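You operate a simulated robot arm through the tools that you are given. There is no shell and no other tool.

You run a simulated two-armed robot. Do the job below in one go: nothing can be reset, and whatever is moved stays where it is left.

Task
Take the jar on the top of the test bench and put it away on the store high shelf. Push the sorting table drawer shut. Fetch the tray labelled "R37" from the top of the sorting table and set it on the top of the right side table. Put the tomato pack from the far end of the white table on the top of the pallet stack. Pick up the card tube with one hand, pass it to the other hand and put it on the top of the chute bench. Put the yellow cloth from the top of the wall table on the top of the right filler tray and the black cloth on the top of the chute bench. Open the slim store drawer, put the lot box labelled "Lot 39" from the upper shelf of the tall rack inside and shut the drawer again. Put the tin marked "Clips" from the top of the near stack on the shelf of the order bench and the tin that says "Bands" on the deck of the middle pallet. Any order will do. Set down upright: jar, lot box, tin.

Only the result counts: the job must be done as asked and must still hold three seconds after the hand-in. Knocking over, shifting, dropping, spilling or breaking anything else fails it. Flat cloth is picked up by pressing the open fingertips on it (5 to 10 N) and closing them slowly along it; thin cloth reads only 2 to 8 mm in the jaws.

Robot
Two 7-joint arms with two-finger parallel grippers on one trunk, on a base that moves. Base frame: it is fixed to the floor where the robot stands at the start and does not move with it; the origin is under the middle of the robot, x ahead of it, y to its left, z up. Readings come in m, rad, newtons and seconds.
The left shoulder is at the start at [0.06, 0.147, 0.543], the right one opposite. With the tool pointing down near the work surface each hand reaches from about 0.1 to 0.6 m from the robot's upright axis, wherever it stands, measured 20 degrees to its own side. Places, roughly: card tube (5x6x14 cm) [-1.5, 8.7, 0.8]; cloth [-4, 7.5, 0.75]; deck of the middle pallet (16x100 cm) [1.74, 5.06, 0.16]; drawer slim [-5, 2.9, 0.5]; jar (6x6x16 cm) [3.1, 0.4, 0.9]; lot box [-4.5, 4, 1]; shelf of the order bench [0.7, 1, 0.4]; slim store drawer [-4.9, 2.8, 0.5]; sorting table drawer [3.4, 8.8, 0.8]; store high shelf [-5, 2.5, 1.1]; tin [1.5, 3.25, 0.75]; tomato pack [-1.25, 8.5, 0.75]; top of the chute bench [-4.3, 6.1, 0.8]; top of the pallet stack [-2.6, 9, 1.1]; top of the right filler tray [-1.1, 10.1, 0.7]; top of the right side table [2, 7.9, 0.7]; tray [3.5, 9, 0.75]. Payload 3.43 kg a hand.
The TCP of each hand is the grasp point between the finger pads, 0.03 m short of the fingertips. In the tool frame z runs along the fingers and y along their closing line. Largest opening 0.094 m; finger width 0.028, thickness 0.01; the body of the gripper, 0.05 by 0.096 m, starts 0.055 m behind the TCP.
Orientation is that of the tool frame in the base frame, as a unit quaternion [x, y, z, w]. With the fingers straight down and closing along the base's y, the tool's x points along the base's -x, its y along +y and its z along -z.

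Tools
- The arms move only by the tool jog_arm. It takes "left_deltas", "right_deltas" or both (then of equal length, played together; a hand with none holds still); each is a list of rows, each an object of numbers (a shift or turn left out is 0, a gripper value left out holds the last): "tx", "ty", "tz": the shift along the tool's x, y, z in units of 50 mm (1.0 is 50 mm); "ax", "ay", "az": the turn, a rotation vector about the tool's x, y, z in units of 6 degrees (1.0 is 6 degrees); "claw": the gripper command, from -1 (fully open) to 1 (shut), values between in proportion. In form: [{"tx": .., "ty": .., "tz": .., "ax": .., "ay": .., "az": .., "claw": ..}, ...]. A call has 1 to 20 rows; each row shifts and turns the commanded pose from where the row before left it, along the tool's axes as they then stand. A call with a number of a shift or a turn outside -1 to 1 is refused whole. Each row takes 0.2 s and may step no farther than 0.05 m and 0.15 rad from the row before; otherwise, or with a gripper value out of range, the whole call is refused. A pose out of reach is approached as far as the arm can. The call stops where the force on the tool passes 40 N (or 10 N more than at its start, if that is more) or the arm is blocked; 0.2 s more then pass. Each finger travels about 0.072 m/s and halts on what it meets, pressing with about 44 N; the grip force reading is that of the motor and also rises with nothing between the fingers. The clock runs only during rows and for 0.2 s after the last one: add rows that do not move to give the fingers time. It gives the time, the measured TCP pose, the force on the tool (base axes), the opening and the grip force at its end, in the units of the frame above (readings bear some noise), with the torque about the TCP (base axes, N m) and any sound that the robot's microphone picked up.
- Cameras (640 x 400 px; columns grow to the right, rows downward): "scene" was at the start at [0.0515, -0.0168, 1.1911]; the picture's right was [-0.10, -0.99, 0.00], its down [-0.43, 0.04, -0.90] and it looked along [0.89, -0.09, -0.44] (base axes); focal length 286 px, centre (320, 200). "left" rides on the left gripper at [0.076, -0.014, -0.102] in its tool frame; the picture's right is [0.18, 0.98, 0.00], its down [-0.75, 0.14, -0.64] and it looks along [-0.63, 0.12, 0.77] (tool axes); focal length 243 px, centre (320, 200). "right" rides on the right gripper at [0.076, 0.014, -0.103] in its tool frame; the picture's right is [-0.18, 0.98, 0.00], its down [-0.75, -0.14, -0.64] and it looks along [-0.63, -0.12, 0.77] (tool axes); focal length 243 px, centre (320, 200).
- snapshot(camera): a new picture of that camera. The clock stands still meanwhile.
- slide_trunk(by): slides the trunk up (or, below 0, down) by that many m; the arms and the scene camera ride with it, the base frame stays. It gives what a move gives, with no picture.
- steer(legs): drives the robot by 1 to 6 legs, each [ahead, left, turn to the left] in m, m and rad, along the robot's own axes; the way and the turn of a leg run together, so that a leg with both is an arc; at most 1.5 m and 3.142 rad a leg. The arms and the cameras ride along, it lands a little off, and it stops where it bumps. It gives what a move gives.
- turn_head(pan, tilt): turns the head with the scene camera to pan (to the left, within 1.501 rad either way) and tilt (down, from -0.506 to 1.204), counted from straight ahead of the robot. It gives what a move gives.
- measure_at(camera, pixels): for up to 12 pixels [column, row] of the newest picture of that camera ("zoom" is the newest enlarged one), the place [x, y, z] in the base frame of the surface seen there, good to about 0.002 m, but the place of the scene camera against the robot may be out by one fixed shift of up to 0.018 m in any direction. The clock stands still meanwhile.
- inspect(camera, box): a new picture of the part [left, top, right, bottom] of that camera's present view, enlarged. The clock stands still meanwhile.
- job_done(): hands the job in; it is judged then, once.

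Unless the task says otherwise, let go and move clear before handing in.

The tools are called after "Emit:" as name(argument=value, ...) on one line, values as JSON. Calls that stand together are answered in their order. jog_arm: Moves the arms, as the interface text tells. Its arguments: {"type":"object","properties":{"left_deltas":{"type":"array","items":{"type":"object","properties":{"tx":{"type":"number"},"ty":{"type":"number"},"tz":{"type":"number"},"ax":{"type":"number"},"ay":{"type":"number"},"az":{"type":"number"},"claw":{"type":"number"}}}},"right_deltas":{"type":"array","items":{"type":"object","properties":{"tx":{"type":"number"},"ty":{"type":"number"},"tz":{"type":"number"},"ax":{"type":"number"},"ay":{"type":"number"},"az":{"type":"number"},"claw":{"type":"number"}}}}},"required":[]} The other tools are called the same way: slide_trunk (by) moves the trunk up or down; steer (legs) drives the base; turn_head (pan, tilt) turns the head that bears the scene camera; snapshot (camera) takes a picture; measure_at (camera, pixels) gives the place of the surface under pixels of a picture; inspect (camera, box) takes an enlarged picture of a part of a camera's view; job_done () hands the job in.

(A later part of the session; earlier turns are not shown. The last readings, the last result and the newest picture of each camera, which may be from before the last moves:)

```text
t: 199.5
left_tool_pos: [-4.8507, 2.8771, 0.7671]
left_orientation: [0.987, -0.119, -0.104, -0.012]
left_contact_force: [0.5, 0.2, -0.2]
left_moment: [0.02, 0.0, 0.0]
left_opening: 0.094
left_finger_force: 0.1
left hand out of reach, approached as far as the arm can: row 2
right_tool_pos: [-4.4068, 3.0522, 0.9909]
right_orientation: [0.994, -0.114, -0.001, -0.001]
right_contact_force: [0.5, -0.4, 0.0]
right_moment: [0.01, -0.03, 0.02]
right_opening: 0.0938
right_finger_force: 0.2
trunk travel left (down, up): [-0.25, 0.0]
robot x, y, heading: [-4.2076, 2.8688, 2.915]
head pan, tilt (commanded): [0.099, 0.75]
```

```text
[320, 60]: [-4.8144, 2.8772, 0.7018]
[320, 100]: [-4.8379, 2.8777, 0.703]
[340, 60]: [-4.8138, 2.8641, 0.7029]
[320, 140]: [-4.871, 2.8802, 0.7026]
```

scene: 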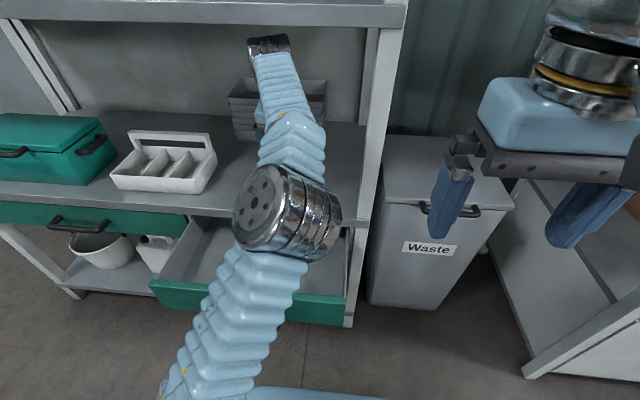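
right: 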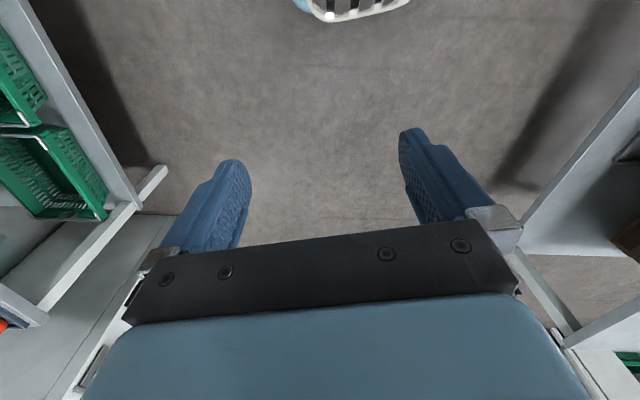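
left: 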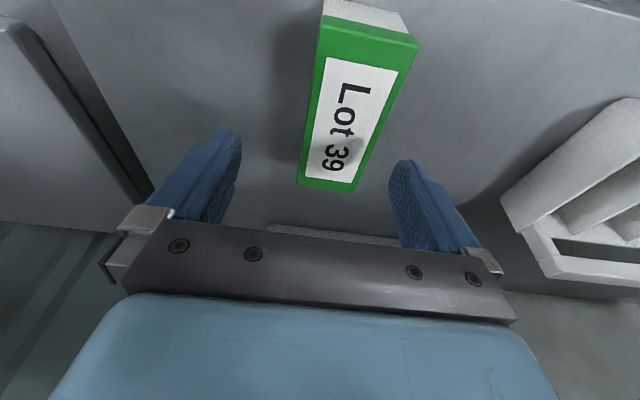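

Vertical isn't reachable that far out. I move the base 3.5 cm closer (still 4+ cm from the handle) and grasp a bit nearer the box's front, with the tool turned vertical there.

Emit:
steer(legs=[[0.035, 0, 0]])

Emit:
jog_arm(left_deltas=[{"tx": 0.6, "tz": -0.12, "ty": 0.16}, {"tx": 0.53, "tz": -0.12, "ty": 0.16}, {"ay": 1}, {"ay": 1}, {}])

Emit:
snapshot(camera="left")

```text
t: 200.4
left_tool_pos: [-4.8863, 2.8865, 0.7679]
left_orientation: [0.987, -0.118, -0.105, -0.012]
left_contact_force: [0.1, -0.3, 0.7]
left_moment: [0.0, 0.0, -0.01]
left_opening: 0.094
left_finger_force: 0.1
right_tool_pos: [-4.4422, 3.0606, 0.9905]
right_orientation: [0.993, -0.114, -0.002, -0.001]
right_contact_force: [0.4, -0.5, 0.5]
right_moment: [0.01, -0.01, -0.01]
right_opening: 0.0939
right_finger_force: 0.0
trunk travel left (down, up): [-0.25, 0.0]
robot x, y, heading: [-4.2399, 2.8774, 2.914]
head pan, tilt (commanded): [0.099, 0.75]
```

```text
t: 201.6
left_tool_pos: [-4.8334, 2.8571, 0.7682]
left_orientation: [0.993, -0.12, 0.0, 0.0]
left_contact_force: [0.3, 0.1, -0.2]
left_moment: [0.04, 0.01, 0.03]
left_opening: 0.0939
left_finger_force: 0.0
right_tool_pos: [-4.4424, 3.0609, 0.9918]
right_orientation: [0.994, -0.114, -0.001, -0.001]
right_contact_force: [-1.4, 0.4, -0.1]
right_moment: [-0.01, -0.02, 0.04]
right_opening: 0.0939
right_finger_force: 0.0
trunk travel left (down, up): [-0.25, 0.0]
robot x, y, heading: [-4.2434, 2.8755, 2.914]
head pan, tilt (commanded): [0.099, 0.75]
```

```text
taken
```

left: 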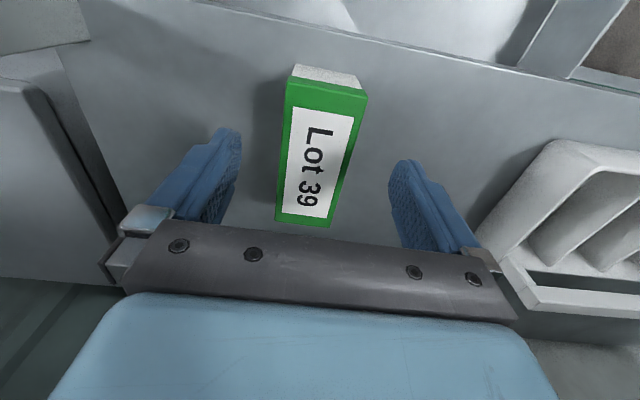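

Vertical now. I measure the box's lid edges to fine-align.

Emit:
measure_at(camera="left", pixels=[[289, 100], [362, 105], [284, 150], [348, 155], [280, 210], [328, 218], [320, 80], [305, 222]])

```text
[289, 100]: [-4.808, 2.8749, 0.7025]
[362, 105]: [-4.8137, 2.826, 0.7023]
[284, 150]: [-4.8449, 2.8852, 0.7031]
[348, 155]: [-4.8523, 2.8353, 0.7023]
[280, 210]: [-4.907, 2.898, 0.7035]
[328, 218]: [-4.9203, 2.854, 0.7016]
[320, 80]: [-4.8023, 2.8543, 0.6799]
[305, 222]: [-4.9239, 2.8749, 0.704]
```

Aligned within 1 mm. Lower 8.3 cm and close on the box.

Emit:
jog_arm(left_deltas=[{"tz": 0.8}, {"tz": 0.86}, {}, {"claw": -0.2}, {"claw": 0.2}, {"claw": 1}, {"claw": 1}, {}])

Emit:
jog_arm(left_deltas=[{"tz": -0.3}, {"tz": -0.6}, {"tz": -0.6}, {}])

Emit:
snapshot(camera="left")

```text
t: 203.4
left_tool_pos: [-4.8336, 2.8558, 0.6846]
left_orientation: [0.993, -0.12, -0.001, 0.0]
left_contact_force: [0.1, -0.3, -0.8]
left_moment: [0.01, -0.05, -0.03]
left_opening: 0.0599
left_finger_force: 43.8
right_tool_pos: [-4.4433, 3.0607, 0.9916]
right_orientation: [0.994, -0.113, 0.0, -0.001]
right_contact_force: [0.3, -0.9, 1.0]
right_moment: [0.01, 0.01, 0.01]
right_opening: 0.0942
right_finger_force: 0.1
trunk travel left (down, up): [-0.25, 0.0]
robot x, y, heading: [-4.2406, 2.8808, 2.914]
head pan, tilt (commanded): [0.099, 0.75]
```

```text
t: 204.4
left_tool_pos: [-4.8347, 2.8555, 0.7608]
left_orientation: [0.993, -0.119, -0.002, -0.001]
left_contact_force: [0.5, 0.0, -2.1]
left_moment: [-0.02, -0.06, 0.0]
left_opening: 0.0602
left_finger_force: 44.0
right_tool_pos: [-4.4426, 3.0612, 0.9917]
right_orientation: [0.994, -0.114, 0.0, -0.001]
right_contact_force: [-0.1, 0.6, -0.2]
right_moment: [0.02, 0.0, -0.02]
right_opening: 0.0939
right_finger_force: 0.0
trunk travel left (down, up): [-0.25, 0.0]
robot x, y, heading: [-4.2401, 2.8753, 2.914]
head pan, tilt (commanded): [0.099, 0.75]
```

```text
taken
```

left: 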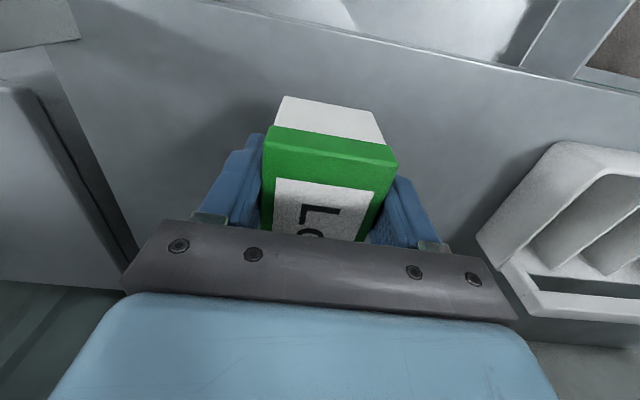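

Lifted cleanly. Move back 17.7 cm so the box is over the open drawer, check, then lower.

Emit:
jog_arm(left_deltas=[{"tx": 0.5}, {"tx": 0.8}, {"tx": 0.9}, {"tx": 0.8}, {"tx": 0.54}, {}])

Emit:
snapshot(camera="scene")

Emit:
snapshot(camera="left")

```text
t: 205.8
left_tool_pos: [-4.6627, 2.8128, 0.7597]
left_orientation: [0.993, -0.119, -0.001, 0.0]
left_contact_force: [-0.1, -0.3, -2.2]
left_moment: [0.04, -0.11, -0.01]
left_opening: 0.0599
left_finger_force: 44.2
right_tool_pos: [-4.4421, 3.0603, 0.9919]
right_orientation: [0.994, -0.114, -0.001, -0.001]
right_contact_force: [0.3, 0.5, -0.3]
right_moment: [0.02, 0.01, 0.02]
right_opening: 0.0938
right_finger_force: 0.1
trunk travel left (down, up): [-0.25, 0.0]
robot x, y, heading: [-4.2409, 2.8787, 2.916]
head pan, tilt (commanded): [0.099, 0.75]
```

```text
taken
```

scene: 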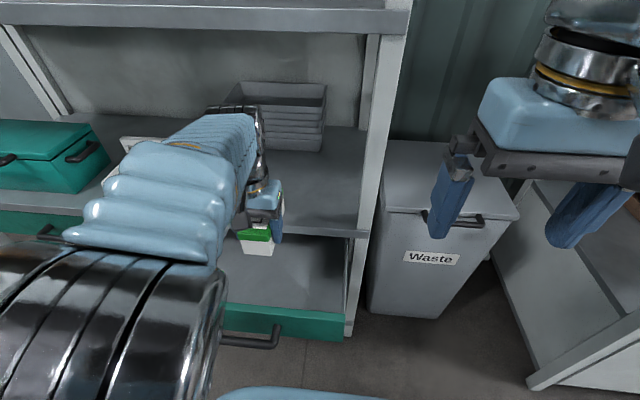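

```text
taken
```

left: 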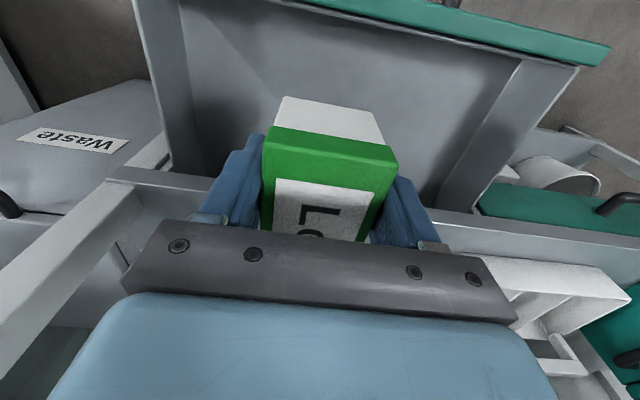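

The wrist view shows the drawer from above with the green panel along the top edge. I verify clearances in this accurate view.

Emit:
measure_at(camera="left", pixels=[[420, 12], [340, 5], [500, 35], [165, 80], [190, 120], [480, 140], [520, 70], [250, 100], [440, 100], [130, 175], [480, 215]])

```text
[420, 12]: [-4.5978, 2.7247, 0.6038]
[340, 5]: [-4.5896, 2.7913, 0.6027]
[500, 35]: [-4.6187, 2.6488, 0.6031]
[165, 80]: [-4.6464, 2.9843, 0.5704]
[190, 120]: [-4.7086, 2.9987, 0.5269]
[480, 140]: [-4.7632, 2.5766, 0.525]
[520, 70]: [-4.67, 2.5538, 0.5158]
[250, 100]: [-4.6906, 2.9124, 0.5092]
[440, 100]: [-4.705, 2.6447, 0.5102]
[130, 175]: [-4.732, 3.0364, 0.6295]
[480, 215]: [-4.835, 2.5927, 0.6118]
```

All clear: 4.4 cm to the panel, 2.6 cm to the counter edge. Lower into the drawer.

Emit:
jog_arm(left_deltas=[{"tz": 0.5}, {"tz": 0.8}, {"tz": 0.8}, {"tz": 0.8}, {"tz": 0.5}, {"tz": 0.3}, {}])

Emit:
jog_arm(left_deltas=[{"tz": 0.1}, {"tz": 0.1}, {"tz": 0.06}, {"tz": 0.04}, {}])

```text
t: 207.4
left_tool_pos: [-4.6601, 2.8159, 0.5729]
left_orientation: [0.993, -0.121, -0.001, -0.001]
left_contact_force: [-0.3, 0.5, -2.3]
left_moment: [-0.02, -0.05, -0.02]
left_opening: 0.0602
left_finger_force: 44.0
right_tool_pos: [-4.4422, 3.0611, 0.9922]
right_orientation: [0.994, -0.113, -0.001, -0.002]
right_contact_force: [-0.8, -0.4, 0.1]
right_moment: [-0.02, -0.01, -0.01]
right_opening: 0.0939
right_finger_force: 0.1
trunk travel left (down, up): [-0.25, 0.0]
robot x, y, heading: [-4.2437, 2.8801, 2.909]
head pan, tilt (commanded): [0.099, 0.75]
```

```text
t: 208.6
left_tool_pos: [-4.6611, 2.8132, 0.5596]
left_orientation: [0.993, -0.12, -0.001, 0.0]
left_contact_force: [-0.2, -0.1, -2.1]
left_moment: [-0.01, -0.05, 0.02]
left_opening: 0.06
left_finger_force: 44.3
right_tool_pos: [-4.4428, 3.0608, 0.9912]
right_orientation: [0.994, -0.113, -0.001, -0.001]
right_contact_force: [0.2, -0.5, -0.6]
right_moment: [0.03, -0.04, -0.01]
right_opening: 0.0941
right_finger_force: 0.0
trunk travel left (down, up): [-0.25, 0.0]
robot x, y, heading: [-4.2402, 2.8761, 2.917]
head pan, tilt (commanded): [0.099, 0.75]
```

Still 5 mm to go; continue in small steps.

Emit:
jog_arm(left_deltas=[{"tz": 0.04}, {"tz": 0.03}, {"tz": 0.03}, {}, {}])

```text
t: 209.8
left_tool_pos: [-4.6607, 2.8141, 0.5557]
left_orientation: [0.993, -0.12, 0.0, 0.0]
left_contact_force: [0.1, 0.2, -1.6]
left_moment: [0.0, -0.03, -0.03]
left_opening: 0.06
left_finger_force: 44.4
right_tool_pos: [-4.4418, 3.0606, 0.9928]
right_orientation: [0.994, -0.113, 0.0, -0.002]
right_contact_force: [-0.5, 0.2, -0.7]
right_moment: [0.03, 0.0, -0.01]
right_opening: 0.0937
right_finger_force: 0.1
trunk travel left (down, up): [-0.25, 0.0]
robot x, y, heading: [-4.2409, 2.8806, 2.917]
head pan, tilt (commanded): [0.099, 0.75]
```

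Emit:
jog_arm(left_deltas=[{"tz": 0.03}, {}, {"tz": 0.03}, {}, {}])

```text
t: 211.0
left_tool_pos: [-4.6618, 2.815, 0.5527]
left_orientation: [0.993, -0.119, -0.001, 0.0]
left_contact_force: [-0.9, -1.1, 21.0]
left_moment: [-0.11, -0.35, 0.12]
left_opening: 0.0601
left_finger_force: 43.7
right_tool_pos: [-4.4409, 3.0602, 0.9908]
right_orientation: [0.994, -0.113, -0.001, -0.001]
right_contact_force: [0.3, -0.4, 0.4]
right_moment: [-0.02, 0.04, 0.02]
right_opening: 0.0943
right_finger_force: 0.1
trunk travel left (down, up): [-0.25, 0.0]
robot x, y, heading: [-4.2394, 2.8766, 2.916]
head pan, tilt (commanded): [0.099, 0.75]
```

Contact at z 0.553. Ease up 1 mm, open, and rise.

Emit:
jog_arm(left_deltas=[{"tz": -0.025}, {"claw": -0.4}, {"claw": -0.6}, {"claw": -0.8}, {"claw": -0.8}, {"tz": -0.5}, {"tz": -0.9}, {"tz": -0.9}, {"tz": -0.9}, {"tz": -0.9}, {}])

Emit:
snapshot(camera="left")

Emit:
snapshot(camera="scene")

```text
t: 213.4
left_tool_pos: [-4.6597, 2.8147, 0.7606]
left_orientation: [0.993, -0.12, -0.001, 0.0]
left_contact_force: [-0.1, 0.2, 0.3]
left_moment: [-0.01, 0.0, 0.02]
left_opening: 0.0846
left_finger_force: 0.1
right_tool_pos: [-4.4423, 3.0604, 0.9915]
right_orientation: [0.994, -0.113, -0.001, -0.001]
right_contact_force: [-0.3, -0.8, 1.0]
right_moment: [0.02, 0.01, -0.02]
right_opening: 0.094
right_finger_force: 0.0
trunk travel left (down, up): [-0.25, 0.0]
robot x, y, heading: [-4.2407, 2.8781, 2.916]
head pan, tilt (commanded): [0.099, 0.75]
```

```text
taken
```

left: 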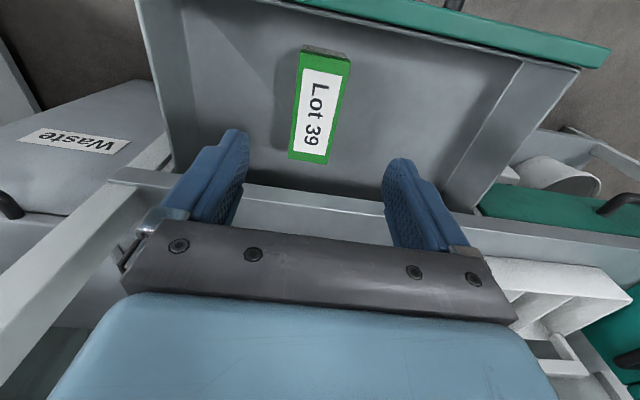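

```text
taken
```

scene: 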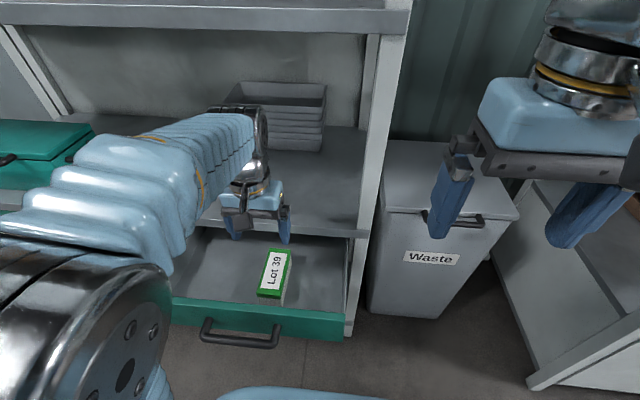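

Lot 39 lies upright in the drawer. To shut it, I back off 10 cm and bring the closed left fingers down in front of the handle bar.

Emit:
steer(legs=[[-0.1, 0, 0]])

Emit:
jog_arm(left_deltas=[{"claw": 1, "ty": 0.8}, {"claw": 1, "tx": 0.7}, {"tx": 0.8}, {"ay": -1}, {"ay": -0.67}, {}, {}])

Emit:
snapshot(camera="left")

Emit:
snapshot(camera="scene")

```text
t: 214.5
left_tool_pos: [-4.5643, 2.7929, 0.7591]
left_orientation: [0.993, -0.12, -0.001, 0.0]
left_contact_force: [0.5, -0.4, 0.6]
left_moment: [0.0, 0.0, 0.01]
left_opening: 0.0845
left_finger_force: 0.1
right_tool_pos: [-4.3449, 3.0394, 0.9909]
right_orientation: [0.993, -0.114, -0.001, -0.001]
right_contact_force: [-0.3, 1.0, -0.9]
right_moment: [0.01, -0.01, 0.0]
right_opening: 0.0939
right_finger_force: 0.1
trunk travel left (down, up): [-0.25, 0.0]
robot x, y, heading: [-4.1437, 2.8552, 2.914]
head pan, tilt (commanded): [0.099, 0.75]
```

```text
t: 216.1
left_tool_pos: [-4.5008, 2.7378, 0.7601]
left_orientation: [0.989, -0.12, -0.087, -0.01]
left_contact_force: [-0.6, -0.3, -0.2]
left_moment: [0.01, -0.01, 0.02]
left_opening: 0.0001
left_finger_force: 33.0
right_tool_pos: [-4.3448, 3.0399, 0.9901]
right_orientation: [0.993, -0.114, -0.001, -0.001]
right_contact_force: [-0.4, -0.6, 0.0]
right_moment: [-0.04, 0.0, -0.01]
right_opening: 0.0941
right_finger_force: 0.1
trunk travel left (down, up): [-0.25, 0.0]
robot x, y, heading: [-4.1439, 2.858, 2.918]
head pan, tilt (commanded): [0.099, 0.75]
```

```text
taken
```

left: 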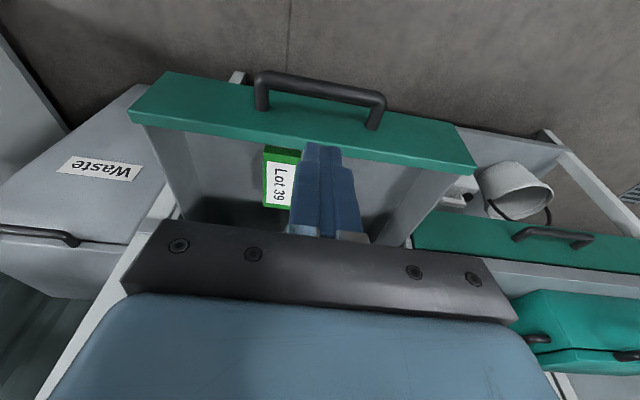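

```text
taken
```

scene: 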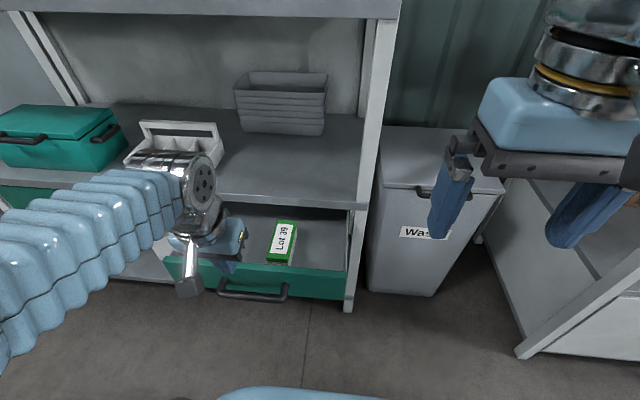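

I measure the handle in the wrist view to place the push.

Emit:
measure_at(camera="left", pixels=[[318, 84], [275, 76], [370, 96], [320, 120], [262, 100], [376, 118]])

```text
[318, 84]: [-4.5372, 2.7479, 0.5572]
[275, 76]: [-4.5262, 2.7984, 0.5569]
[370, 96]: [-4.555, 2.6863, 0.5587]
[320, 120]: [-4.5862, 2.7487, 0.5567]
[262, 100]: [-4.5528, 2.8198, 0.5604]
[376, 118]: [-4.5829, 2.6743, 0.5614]
```

Bar centre is at v 1.64, u -5.04, right in front of the fingers. Lower in front of it and start pushing slowly.

Emit:
jog_arm(left_deltas=[{"tz": 0.77, "tx": 0.136}, {"tz": 0.77, "tx": 0.136}, {"tz": 0.77, "tx": 0.136}, {"tz": 0.77, "tx": 0.136}, {"tz": 0.76, "tx": 0.134}, {}, {"tz": 0.017, "tx": -0.1}, {"tz": 0.017, "tx": -0.1}, {"tz": 0.017, "tx": -0.1}, {"tz": 0.017, "tx": -0.1}, {"tz": 0.017, "tx": -0.1}, {"tz": 0.017, "tx": -0.1}, {"tz": 0.017, "tx": -0.1}, {"tz": 0.017, "tx": -0.1}])

Emit:
snapshot(camera="scene")

```text
t: 219.1
left_tool_pos: [-4.5633, 2.7528, 0.5736]
left_orientation: [0.989, -0.121, -0.087, -0.011]
left_contact_force: [-0.3, -0.1, -0.7]
left_moment: [0.0, -0.02, 0.0]
left_opening: 0.0
left_finger_force: 33.0
left hand out of reach, approached as far as the arm can: row 4, 5
right_tool_pos: [-4.3442, 3.0377, 0.9917]
right_orientation: [0.993, -0.114, -0.002, -0.001]
right_contact_force: [0.0, 0.1, -0.5]
right_moment: [0.02, -0.03, -0.05]
right_opening: 0.094
right_finger_force: 0.0
trunk travel left (down, up): [-0.25, 0.0]
robot x, y, heading: [-4.146, 2.8554, 2.912]
head pan, tilt (commanded): [0.099, 0.75]
```

```text
taken
```

scene: 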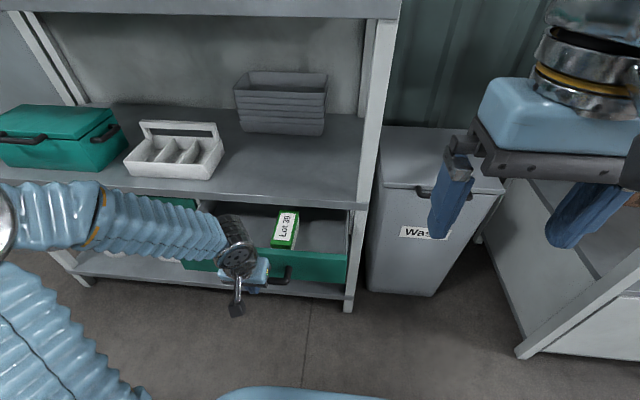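

The drawer has begun to move in. Keep pushing slowly.

Emit:
jog_arm(left_deltas=[{"tz": 0.019, "tx": -0.11}, {"tz": 0.019, "tx": -0.11}, {"tz": 0.019, "tx": -0.11}, {"tz": 0.019, "tx": -0.11}, {"tz": 0.019, "tx": -0.11}, {"tz": 0.019, "tx": -0.11}, {"tz": 0.019, "tx": -0.11}, {"tz": 0.019, "tx": -0.11}, {"tz": 0.019, "tx": -0.11}, {"tz": 0.019, "tx": -0.11}, {"tz": 0.019, "tx": -0.11}, {"tz": 0.019, "tx": -0.11}, {"tz": 0.019, "tx": -0.11}, {"tz": 0.019, "tx": -0.11}, {"tz": 0.019, "tx": -0.11}, {"tz": 0.019, "tx": -0.11}, {"tz": 0.019, "tx": -0.11}, {"tz": 0.019, "tx": -0.11}, {"tz": 0.019, "tx": -0.11}, {"tz": 0.019, "tx": -0.11}])

```text
t: 223.3
left_tool_pos: [-4.6698, 2.7794, 0.5756]
left_orientation: [0.989, -0.121, -0.088, -0.011]
left_contact_force: [-0.2, -0.4, 0.1]
left_moment: [0.02, 0.0, 0.01]
left_opening: 0.0
left_finger_force: 32.5
right_tool_pos: [-4.3455, 3.04, 0.991]
right_orientation: [0.993, -0.114, -0.002, -0.002]
right_contact_force: [-0.3, -0.9, -0.6]
right_moment: [0.02, 0.0, 0.0]
right_opening: 0.094
right_finger_force: 0.1
trunk travel left (down, up): [-0.25, 0.0]
robot x, y, heading: [-4.1443, 2.8554, 2.91]
head pan, tilt (commanded): [0.099, 0.75]
```

About 6 cm left. Continue until it seats.

Emit:
jog_arm(left_deltas=[{"tz": 0.018, "tx": -0.1}, {"tz": 0.018, "tx": -0.1}, {"tz": 0.018, "tx": -0.1}, {"tz": 0.018, "tx": -0.1}, {"tz": 0.018, "tx": -0.1}, {"tz": 0.018, "tx": -0.1}, {"tz": 0.018, "tx": -0.1}, {"tz": 0.018, "tx": -0.1}, {"tz": 0.018, "tx": -0.1}, {"tz": 0.018, "tx": -0.1}, {"tz": 0.018, "tx": -0.1}, {"tz": 0.018, "tx": -0.1}, {"tz": 0.018, "tx": -0.1}])

Emit:
snapshot(camera="scene")

```text
t: 226.1
left_tool_pos: [-4.7257, 2.7924, 0.5729]
left_orientation: [0.99, -0.12, -0.08, -0.008]
left_contact_force: [5.6, 0.3, -0.6]
left_moment: [-0.09, -0.16, 0.01]
left_opening: 0.0001
left_finger_force: 32.6
right_tool_pos: [-4.3451, 3.0377, 0.9919]
right_orientation: [0.993, -0.114, -0.002, -0.001]
right_contact_force: [0.3, 0.3, -0.1]
right_moment: [-0.02, 0.01, 0.0]
right_opening: 0.094
right_finger_force: 0.0
trunk travel left (down, up): [-0.25, 0.0]
robot x, y, heading: [-4.1458, 2.8543, 2.909]
head pan, tilt (commanded): [0.099, 0.75]
stopped in row 13 (left hand): the force on the tool passed its limit at 48 N (the readings are from after the stop); the commanded pose is now the measured one
```

```text
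taken
```

scene: 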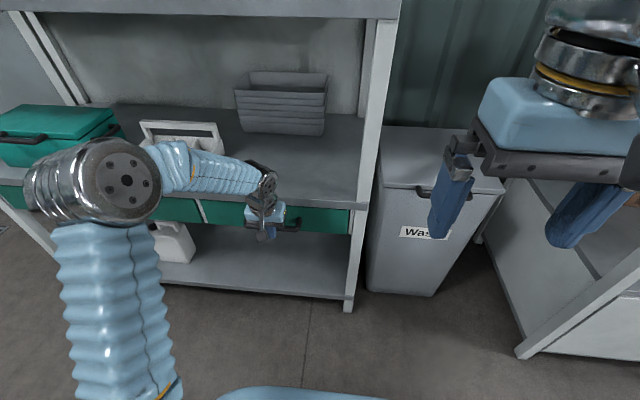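

The force spike at the original handle position shows the drawer is seated. Back off, rise, and verify.

Emit:
jog_arm(left_deltas=[{"tx": 0.5, "tz": -0.09}, {"tx": 0.7, "tz": -0.12}, {"tx": 0.7, "tz": -0.12}, {"tx": 0.7, "tz": -0.12}, {"tz": -0.9, "tx": -0.16}, {"tz": -0.9, "tx": -0.16}, {"tz": -0.9, "tx": -0.16}, {"tz": -0.9, "tx": -0.16}, {"tz": -0.9, "tx": -0.16}, {"tz": -0.9, "tx": -0.16}, {"tz": -0.9, "tx": -0.16}, {"tz": -0.9, "tx": -0.16}, {"tz": -0.9, "tx": -0.16}, {}])

Emit:
inspect(camera="scene", box=[100, 150, 400, 320])

Emit:
measure_at(camera="zoom", pixels=[[320, 140], [400, 150], [480, 145]])

```text
t: 229.1
left_tool_pos: [-4.6037, 2.7639, 0.9844]
left_orientation: [0.99, -0.12, -0.08, -0.007]
left_contact_force: [0.1, -0.9, -0.1]
left_moment: [-0.01, 0.02, 0.01]
left_opening: 0.0002
left_finger_force: 33.1
right_tool_pos: [-4.3449, 3.0386, 0.9898]
right_orientation: [0.993, -0.114, -0.002, 0.001]
right_contact_force: [0.0, 0.2, 0.6]
right_moment: [0.0, 0.02, 0.01]
right_opening: 0.0938
right_finger_force: 0.0
trunk travel left (down, up): [-0.25, 0.0]
robot x, y, heading: [-4.1446, 2.8535, 2.91]
head pan, tilt (commanded): [0.099, 0.75]
```

```text
2.13 times, centred on (250, 235) of scene
```

zoom: 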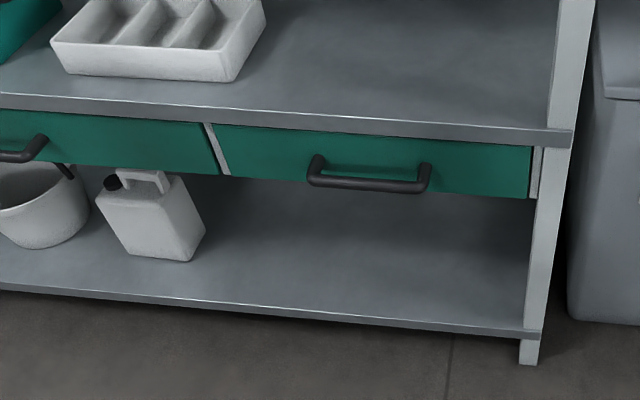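

```text
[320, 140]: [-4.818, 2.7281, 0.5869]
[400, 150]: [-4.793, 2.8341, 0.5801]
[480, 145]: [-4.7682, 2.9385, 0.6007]
```

The slim drawer is fully shut (panel back at its original plane). Next: the cloths. I turn right to face along the wall and look.

Emit:
steer(legs=[[-0.1, 0, 0], [0, 0, -1.57]])

Emit:
turn_head(pan=0.15, tilt=0.25)

Emit:
snapshot(camera="scene")

```text
t: 233.9
left_tool_pos: [-4.1583, 3.2893, 0.9859]
left_orientation: [-0.63, 0.772, 0.051, 0.062]
left_contact_force: [-0.4, -0.4, 0.3]
left_moment: [-0.04, 0.03, -0.01]
left_opening: 0.0001
left_finger_force: 33.1
right_tool_pos: [-3.874, 3.0405, 0.9915]
right_orientation: [-0.636, 0.771, 0.001, 0.002]
right_contact_force: [0.0, 0.0, 0.7]
right_moment: [0.03, 0.01, -0.03]
right_opening: 0.0942
right_finger_force: 0.0
trunk travel left (down, up): [-0.25, 0.0]
robot x, y, heading: [-4.054, 2.8321, 1.381]
head pan, tilt (commanded): [0.099, 0.75]
```

```text
t: 234.9
left_tool_pos: [-4.1591, 3.2872, 0.9846]
left_orientation: [-0.63, 0.772, 0.052, 0.062]
left_contact_force: [-0.3, 0.4, -0.5]
left_moment: [-0.01, 0.0, 0.0]
left_opening: 0.0
left_finger_force: 33.7
right_tool_pos: [-3.873, 3.0399, 0.9912]
right_orientation: [-0.637, 0.771, 0.001, 0.001]
right_contact_force: [0.8, 0.3, -0.6]
right_moment: [0.02, 0.01, 0.0]
right_opening: 0.094
right_finger_force: 0.0
trunk travel left (down, up): [-0.25, 0.0]
robot x, y, heading: [-4.0505, 2.8295, 1.382]
head pan, tilt (commanded): [0.15, 0.25]
```

```text
taken
```

scene: 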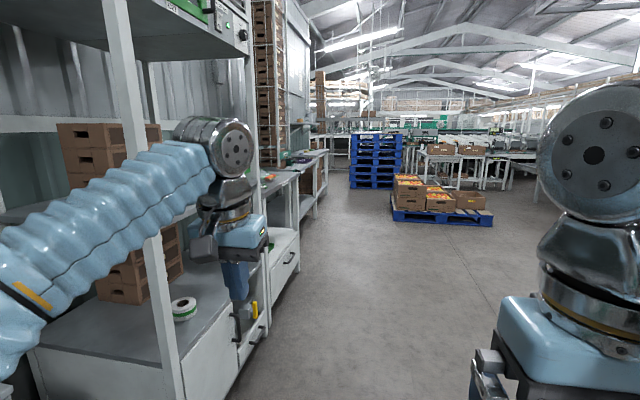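

The corridor along the wall benches is clear; blue pallets lie ahead-right at (440,215) and (375,165). I measure those and the bench fronts.

Emit:
measure_at(camera="scene", pixels=[[395, 220], [492, 226], [350, 188], [398, 190], [298, 250], [315, 215], [328, 180], [285, 178], [300, 160], [270, 178], [325, 152], [410, 180]])

Emit:
inspect(camera="scene", box=[240, 100, 420, 240])

```text
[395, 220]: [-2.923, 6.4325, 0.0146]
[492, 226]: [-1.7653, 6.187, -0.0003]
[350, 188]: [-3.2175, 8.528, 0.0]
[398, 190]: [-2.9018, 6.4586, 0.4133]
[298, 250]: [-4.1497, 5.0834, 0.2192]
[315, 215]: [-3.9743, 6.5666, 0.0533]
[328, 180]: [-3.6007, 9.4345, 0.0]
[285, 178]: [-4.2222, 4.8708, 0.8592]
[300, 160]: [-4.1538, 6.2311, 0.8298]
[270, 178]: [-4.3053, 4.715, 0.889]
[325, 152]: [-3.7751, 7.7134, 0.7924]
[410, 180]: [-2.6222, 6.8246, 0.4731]
```

```text
2.86 times, centred on (330, 170) of scene
```

zoom: 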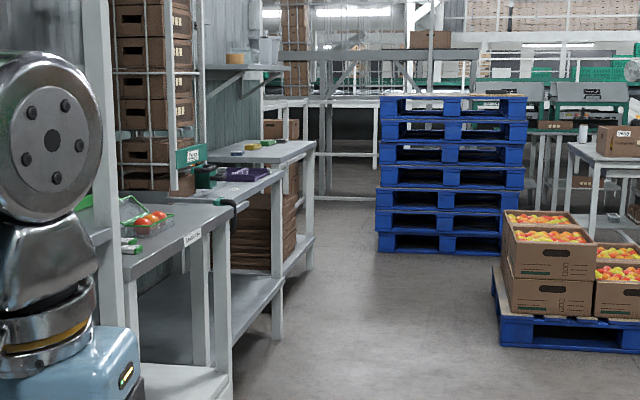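

Pallet edge at u≈-4.31 and bench fronts at u≈-5.45 leave a 1.1 m aisle. I drive north along u≈-4.9 to stand near the wall table.

Emit:
steer(legs=[[0, 0, -0.04], [1.4, 0.0, 0], [1.35, 0.32, 0], [1.1, 0, 0]])

Emit:
turn_head(pan=0.8, tilt=0.4)

Emit:
snapshot(camera="scene")

```text
t: 254.0
left_tool_pos: [-3.6022, 7.1086, 0.9847]
left_orientation: [-0.62, 0.78, 0.051, 0.064]
left_contact_force: [-0.2, 0.0, -0.4]
left_moment: [0.03, -0.02, -0.01]
left_opening: 0.0
left_finger_force: 33.0
right_tool_pos: [-3.3242, 6.8543, 0.9907]
right_orientation: [-0.627, 0.779, 0.0, 0.001]
right_contact_force: [0.1, -0.4, 0.6]
right_moment: [0.01, 0.03, 0.01]
right_opening: 0.0938
right_finger_force: 0.2
trunk travel left (down, up): [-0.25, 0.0]
robot x, y, heading: [-3.5051, 6.652, 1.357]
head pan, tilt (commanded): [0.15, 0.25]
```

```text
t: 255.0
left_tool_pos: [-3.6029, 7.1084, 0.9856]
left_orientation: [-0.621, 0.78, 0.051, 0.062]
left_contact_force: [-0.3, -0.9, 0.8]
left_moment: [-0.02, -0.03, 0.01]
left_opening: 0.0001
left_finger_force: 32.9
right_tool_pos: [-3.3243, 6.8546, 0.9911]
right_orientation: [-0.627, 0.779, 0.001, 0.002]
right_contact_force: [0.6, -0.5, -0.8]
right_moment: [0.0, 0.03, -0.01]
right_opening: 0.094
right_finger_force: 0.0
trunk travel left (down, up): [-0.25, 0.0]
robot x, y, heading: [-3.5051, 6.6467, 1.355]
head pan, tilt (commanded): [0.799, 0.4]
```

```text
taken
```

scene: 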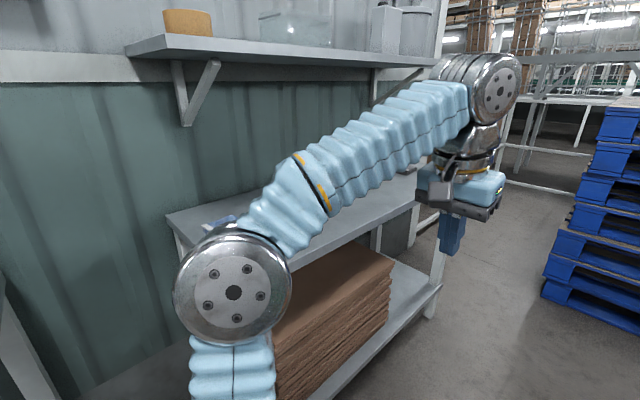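

The left arm hides the table. I retract the left hand a little, then turn left to face the wall table.

Emit:
jog_arm(left_deltas=[{"tx": 0.8, "tz": -0.14, "claw": -1}, {"tx": 0.8, "tz": -0.14}, {"tx": 0.8, "tz": -0.14}, {}, {}])

Emit:
steer(legs=[[0.35, -0.05, 0], [0, 0, 1.555]])

Emit:
turn_head(pan=0.0, tilt=0.6)

Emit:
snapshot(camera="scene")

```text
t: 256.2
left_tool_pos: [-3.6283, 6.9883, 0.9834]
left_orientation: [-0.62, 0.78, 0.05, 0.062]
left_contact_force: [-0.6, 0.2, 0.0]
left_moment: [0.03, 0.0, -0.02]
left_opening: 0.0938
left_finger_force: 0.1
right_tool_pos: [-3.323, 6.8536, 0.9914]
right_orientation: [-0.627, 0.779, 0.001, 0.001]
right_contact_force: [0.3, 0.2, 0.0]
right_moment: [0.0, 0.01, -0.01]
right_opening: 0.0941
right_finger_force: 0.0
trunk travel left (down, up): [-0.25, 0.0]
robot x, y, heading: [-3.5008, 6.6546, 1.356]
head pan, tilt (commanded): [0.799, 0.4]
```

```text
t: 262.3
left_tool_pos: [-3.7205, 6.8713, 0.9839]
left_orientation: [0.989, -0.125, -0.079, -0.009]
left_contact_force: [-0.2, -0.5, -0.6]
left_moment: [-0.02, -0.02, -0.01]
left_opening: 0.0941
left_finger_force: 0.1
right_tool_pos: [-3.577, 7.1741, 0.9906]
right_orientation: [0.993, -0.12, -0.002, 0.0]
right_contact_force: [0.1, 0.2, -0.1]
right_moment: [-0.02, 0.01, 0.01]
right_opening: 0.0938
right_finger_force: 0.1
trunk travel left (down, up): [-0.25, 0.0]
robot x, y, heading: [-3.3828, 6.9895, 2.902]
head pan, tilt (commanded): [0.799, 0.4]
```

```text
t: 263.4
left_tool_pos: [-3.72, 6.8706, 0.9846]
left_orientation: [0.989, -0.124, -0.079, -0.009]
left_contact_force: [0.4, 0.5, 0.9]
left_moment: [0.01, 0.0, -0.01]
left_opening: 0.0939
left_finger_force: 0.1
right_tool_pos: [-3.5781, 7.173, 0.9917]
right_orientation: [0.993, -0.119, -0.001, 0.0]
right_contact_force: [0.3, 0.2, 0.1]
right_moment: [0.01, -0.02, 0.0]
right_opening: 0.094
right_finger_force: 0.0
trunk travel left (down, up): [-0.25, 0.0]
robot x, y, heading: [-3.3798, 6.9916, 2.899]
head pan, tilt (commanded): [0.0, 0.6]
```

```text
taken
```

scene: 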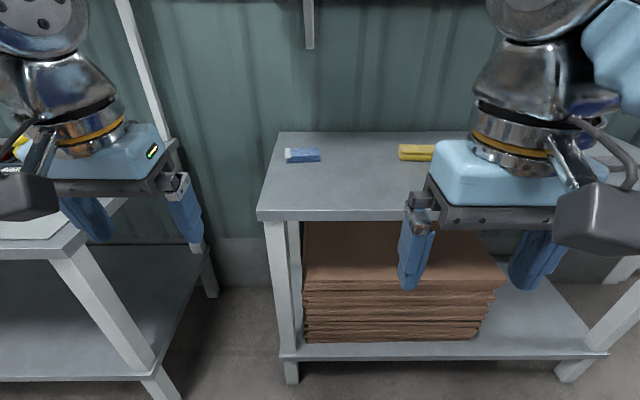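

The wall table shows a blue item (302,155) and a yellow item (416,152) at the back; the cloth area is hidden by the right gripper. I sidestep right to see it.

Emit:
steer(legs=[[0, -0.4, 0.01]])

Emit:
snapshot(camera="scene")

```text
t: 265.9
left_tool_pos: [-3.6268, 7.2574, 0.9837]
left_orientation: [0.99, -0.116, -0.08, -0.009]
left_contact_force: [0.4, -0.6, 0.2]
left_moment: [0.01, 0.02, 0.02]
left_opening: 0.094
left_finger_force: 0.0
right_tool_pos: [-3.4886, 7.5619, 0.9915]
right_orientation: [0.994, -0.111, -0.002, -0.002]
right_contact_force: [-0.4, 0.9, 0.4]
right_moment: [-0.02, -0.01, -0.01]
right_opening: 0.0939
right_finger_force: 0.1
trunk travel left (down, up): [-0.25, 0.0]
robot x, y, heading: [-3.2873, 7.3801, 2.92]
head pan, tilt (commanded): [0.0, 0.6]
```

```text
taken
```

scene: 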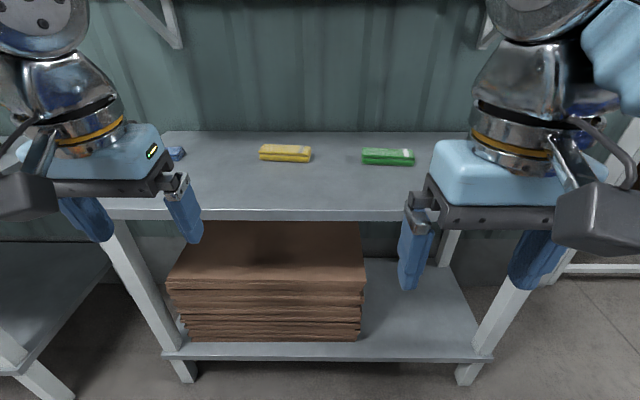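

I see a row of folded items: blue (175,152), yellow (285,153), green (388,157). I zoom in for detail.

Emit:
inspect(camera="scene", box=[160, 120, 440, 220])

Emit:
measure_at(camera="scene", pixels=[[285, 150], [265, 148], [308, 148], [285, 159], [262, 158], [310, 160], [285, 170], [300, 205], [390, 155], [285, 135], [240, 205], [350, 207]])

```text
2.29 times, centred on (300, 170) of scene
```

zoom: 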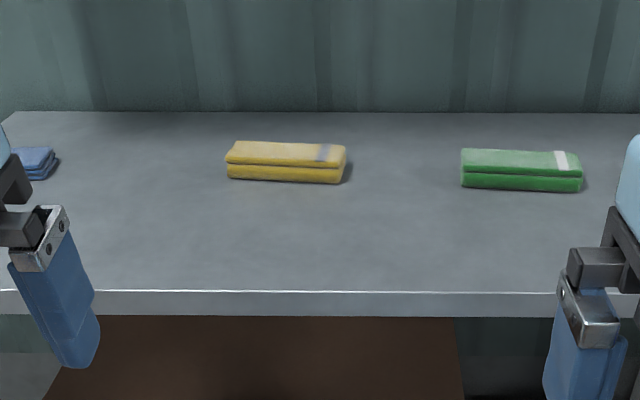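

```text
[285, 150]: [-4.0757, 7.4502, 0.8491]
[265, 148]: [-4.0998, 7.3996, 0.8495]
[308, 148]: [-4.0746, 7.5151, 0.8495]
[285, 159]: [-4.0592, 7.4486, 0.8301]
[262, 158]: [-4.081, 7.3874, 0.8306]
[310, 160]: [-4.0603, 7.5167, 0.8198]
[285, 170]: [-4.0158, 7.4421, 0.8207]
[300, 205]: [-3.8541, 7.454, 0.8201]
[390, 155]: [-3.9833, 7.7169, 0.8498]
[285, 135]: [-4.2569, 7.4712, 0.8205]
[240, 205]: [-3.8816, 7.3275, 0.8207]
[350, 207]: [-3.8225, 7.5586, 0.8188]
```

The yellow cloth is a folded stack on the table (z 0.82–0.85). I need to find the black one, so I look further right.

Emit:
turn_head(pan=-0.55, tilt=0.55)

Emit:
snapshot(camera="scene")

Emit:
turn_head(pan=0.55, tilt=0.55)

Emit:
snapshot(camera="scene")

```text
t: 266.9
left_tool_pos: [-3.6242, 7.2559, 0.9831]
left_orientation: [0.99, -0.117, -0.08, -0.008]
left_contact_force: [0.2, -0.3, -0.3]
left_moment: [-0.03, 0.02, -0.03]
left_opening: 0.094
left_finger_force: 0.1
right_tool_pos: [-3.4886, 7.5624, 0.9917]
right_orientation: [0.994, -0.11, -0.002, -0.001]
right_contact_force: [0.6, 0.9, -1.4]
right_moment: [-0.01, 0.03, -0.01]
right_opening: 0.0939
right_finger_force: 0.0
trunk travel left (down, up): [-0.25, 0.0]
robot x, y, heading: [-3.2902, 7.3813, 2.924]
head pan, tilt (commanded): [-0.55, 0.55]
```

```text
taken
```

scene: 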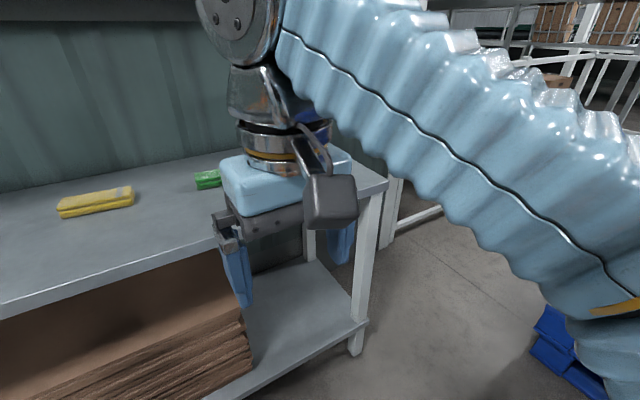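

```text
t: 268.2
left_tool_pos: [-3.6264, 7.2565, 0.9836]
left_orientation: [0.99, -0.116, -0.08, -0.009]
left_contact_force: [-0.3, 2.0, -0.5]
left_moment: [0.01, 0.02, 0.0]
left_opening: 0.0941
left_finger_force: 0.1
right_tool_pos: [-3.4896, 7.561, 0.9922]
right_orientation: [0.994, -0.11, -0.002, 0.0]
right_contact_force: [0.2, 0.2, 0.6]
right_moment: [0.02, 0.0, 0.02]
right_opening: 0.0941
right_finger_force: 0.0
trunk travel left (down, up): [-0.25, 0.0]
robot x, y, heading: [-3.2892, 7.3786, 2.92]
head pan, tilt (commanded): [0.55, 0.55]
```

```text
taken
```

scene: 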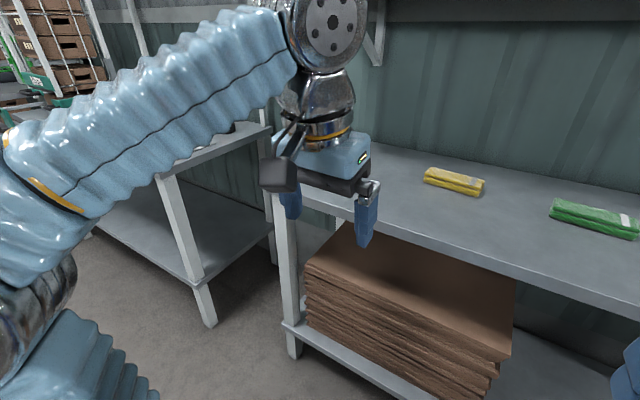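

No black cloth visible yet; the wrist cameras may see the hidden parts of the table.

Emit:
snapshot(camera="right")

Emit:
snapshot(camera="left")

```text
taken
```

right: 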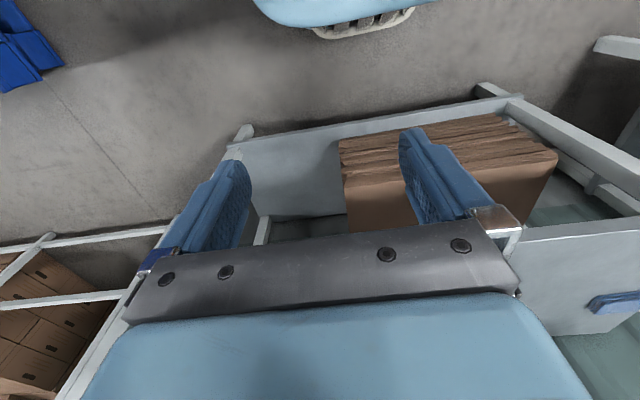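

```text
taken
```

left: 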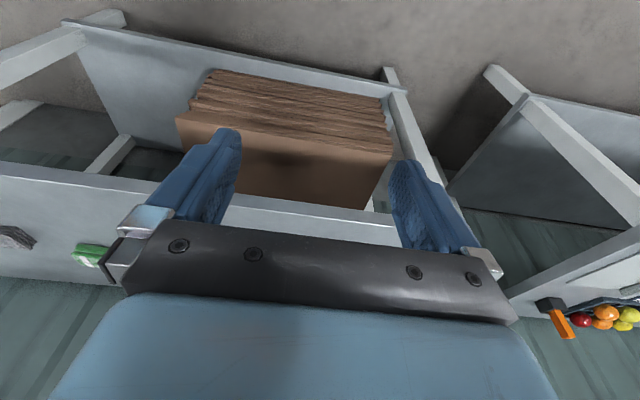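

The left wrist view shows a dark grey folded item at (15,237), beyond the green one. I measure it.

Emit:
measure_at(camera="left", pixels=[[10, 235], [25, 240], [5, 242], [90, 253], [20, 228]])

Emit:
inspect(camera="left", box=[0, 200, 120, 275])

```text
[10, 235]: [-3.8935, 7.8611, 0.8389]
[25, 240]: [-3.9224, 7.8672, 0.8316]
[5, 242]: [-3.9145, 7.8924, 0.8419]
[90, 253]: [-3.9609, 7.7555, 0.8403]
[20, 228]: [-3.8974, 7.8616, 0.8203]
```

```text
5.33 times, centred on (60, 238) of left
```

zoom: 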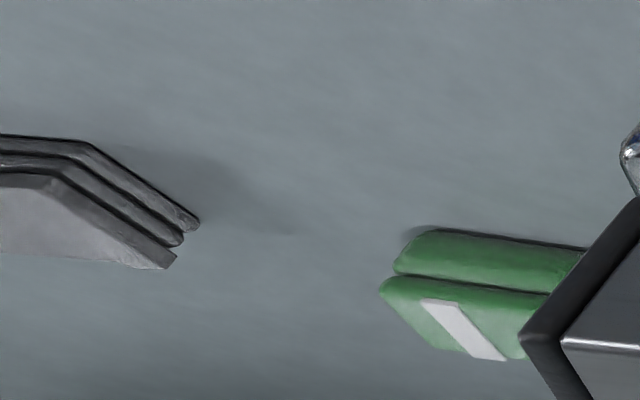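

The black cloth lies at about (-3.905, 7.88), a folded stack about 2.5 cm high. I move closer and bring the right hand over it for a look.

Emit:
steer(legs=[[0.0, -0.21, 0.0], [0.2, 0, 0]])

Emit:
jog_arm(right_deltas=[{"tz": 0.9}, {"tz": 0.9}, {"tx": -0.9}, {"tx": -0.9}, {"tx": -0.9}, {"tx": -0.9}, {}])

Emit:
turn_head(pan=-0.1, tilt=0.6)

Emit:
snapshot(camera="scene")

Emit:
snapshot(camera="right")

```text
t: 271.1
left_tool_pos: [-3.7743, 7.5073, 0.9832]
left_orientation: [0.99, -0.117, -0.08, -0.008]
left_contact_force: [-0.1, 0.4, 0.3]
left_moment: [0.01, -0.01, -0.01]
left_opening: 0.0942
left_finger_force: 0.0
right_tool_pos: [-3.6367, 7.8119, 0.9908]
right_orientation: [0.994, -0.111, -0.001, 0.0]
right_contact_force: [0.5, 0.3, -0.3]
right_moment: [-0.02, 0.04, 0.01]
right_opening: 0.0938
right_finger_force: 0.1
trunk travel left (down, up): [-0.25, 0.0]
robot x, y, heading: [-3.4333, 7.6331, 2.92]
head pan, tilt (commanded): [0.55, 0.55]
```

```text
t: 272.7
left_tool_pos: [-3.7751, 7.5075, 0.9834]
left_orientation: [0.99, -0.118, -0.08, -0.009]
left_contact_force: [-0.4, 0.2, -0.6]
left_moment: [0.02, -0.05, 0.01]
left_opening: 0.0938
left_finger_force: 0.1
right_tool_pos: [-3.8137, 7.8482, 0.9009]
right_orientation: [0.994, -0.112, -0.001, -0.002]
right_contact_force: [0.3, 0.2, 0.4]
right_moment: [0.02, -0.03, 0.0]
right_opening: 0.0938
right_finger_force: 0.1
trunk travel left (down, up): [-0.25, 0.0]
robot x, y, heading: [-3.4357, 7.6256, 2.913]
head pan, tilt (commanded): [0.55, 0.55]
```

```text
t: 273.7
left_tool_pos: [-3.7746, 7.5084, 0.9841]
left_orientation: [0.99, -0.117, -0.08, -0.009]
left_contact_force: [-0.8, -0.6, 0.4]
left_moment: [0.02, -0.01, 0.01]
left_opening: 0.0941
left_finger_force: 0.1
right_tool_pos: [-3.8116, 7.8476, 0.8991]
right_orientation: [0.994, -0.112, -0.002, 0.0]
right_contact_force: [0.4, 0.3, -0.7]
right_moment: [-0.02, -0.01, -0.06]
right_opening: 0.0939
right_finger_force: 0.1
trunk travel left (down, up): [-0.25, 0.0]
robot x, y, heading: [-3.4344, 7.6314, 2.917]
head pan, tilt (commanded): [-0.099, 0.6]
```

```text
taken
```

scene: 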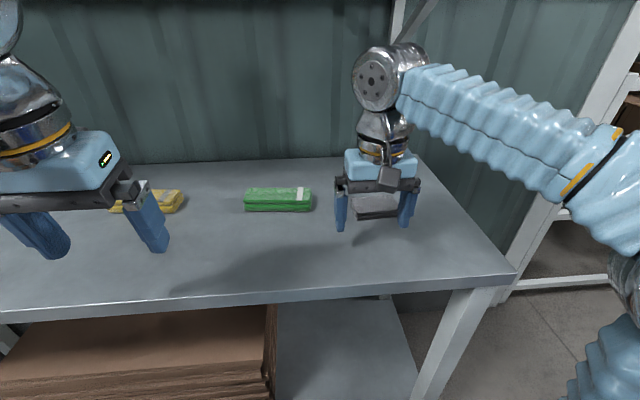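

```text
taken
```

right: 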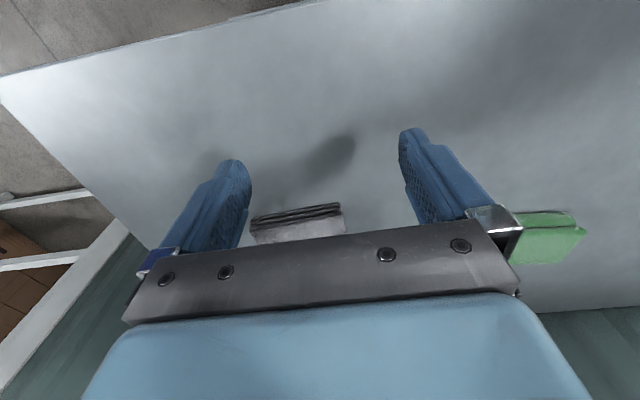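

The dark folded item lies just past the right hand's fingers. I zoom both views to check its colour and size.

Emit:
inspect(camera="scene", box=[320, 160, 440, 240])

Emit:
inspect(camera="right", box=[230, 180, 370, 260])

Emit:
measure_at(camera="right", pixels=[[255, 222], [340, 208], [300, 215], [258, 238], [344, 225], [300, 232], [300, 238], [540, 230]])

```text
5.00 times, centred on (380, 200) of scene
```

zoom: 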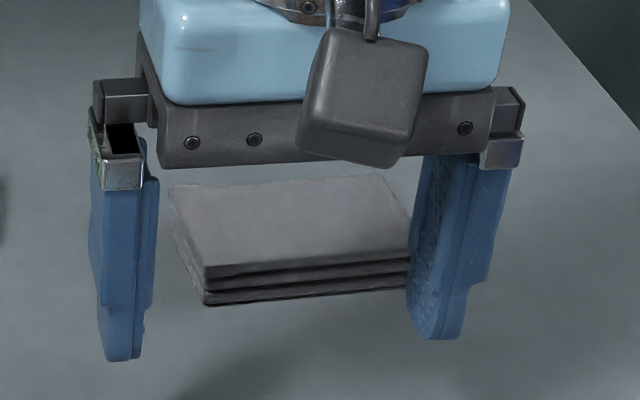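

```text
4.57 times, centred on (300, 220) of right
```

zoom: 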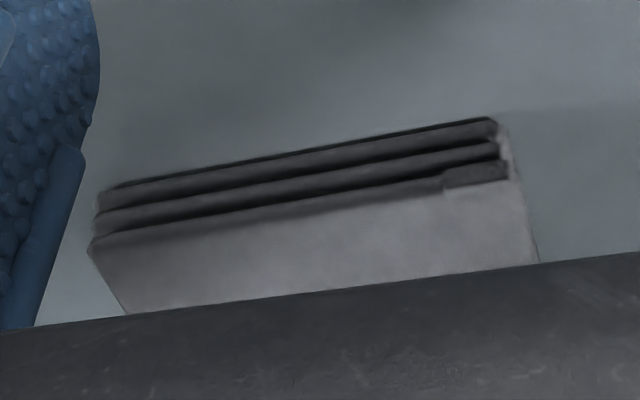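

```text
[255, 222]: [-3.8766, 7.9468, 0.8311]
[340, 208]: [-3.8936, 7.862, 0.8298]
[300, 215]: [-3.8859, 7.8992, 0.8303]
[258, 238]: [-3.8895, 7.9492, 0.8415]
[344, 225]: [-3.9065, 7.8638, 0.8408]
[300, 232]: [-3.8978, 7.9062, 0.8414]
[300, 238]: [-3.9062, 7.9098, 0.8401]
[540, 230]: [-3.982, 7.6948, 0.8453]
```

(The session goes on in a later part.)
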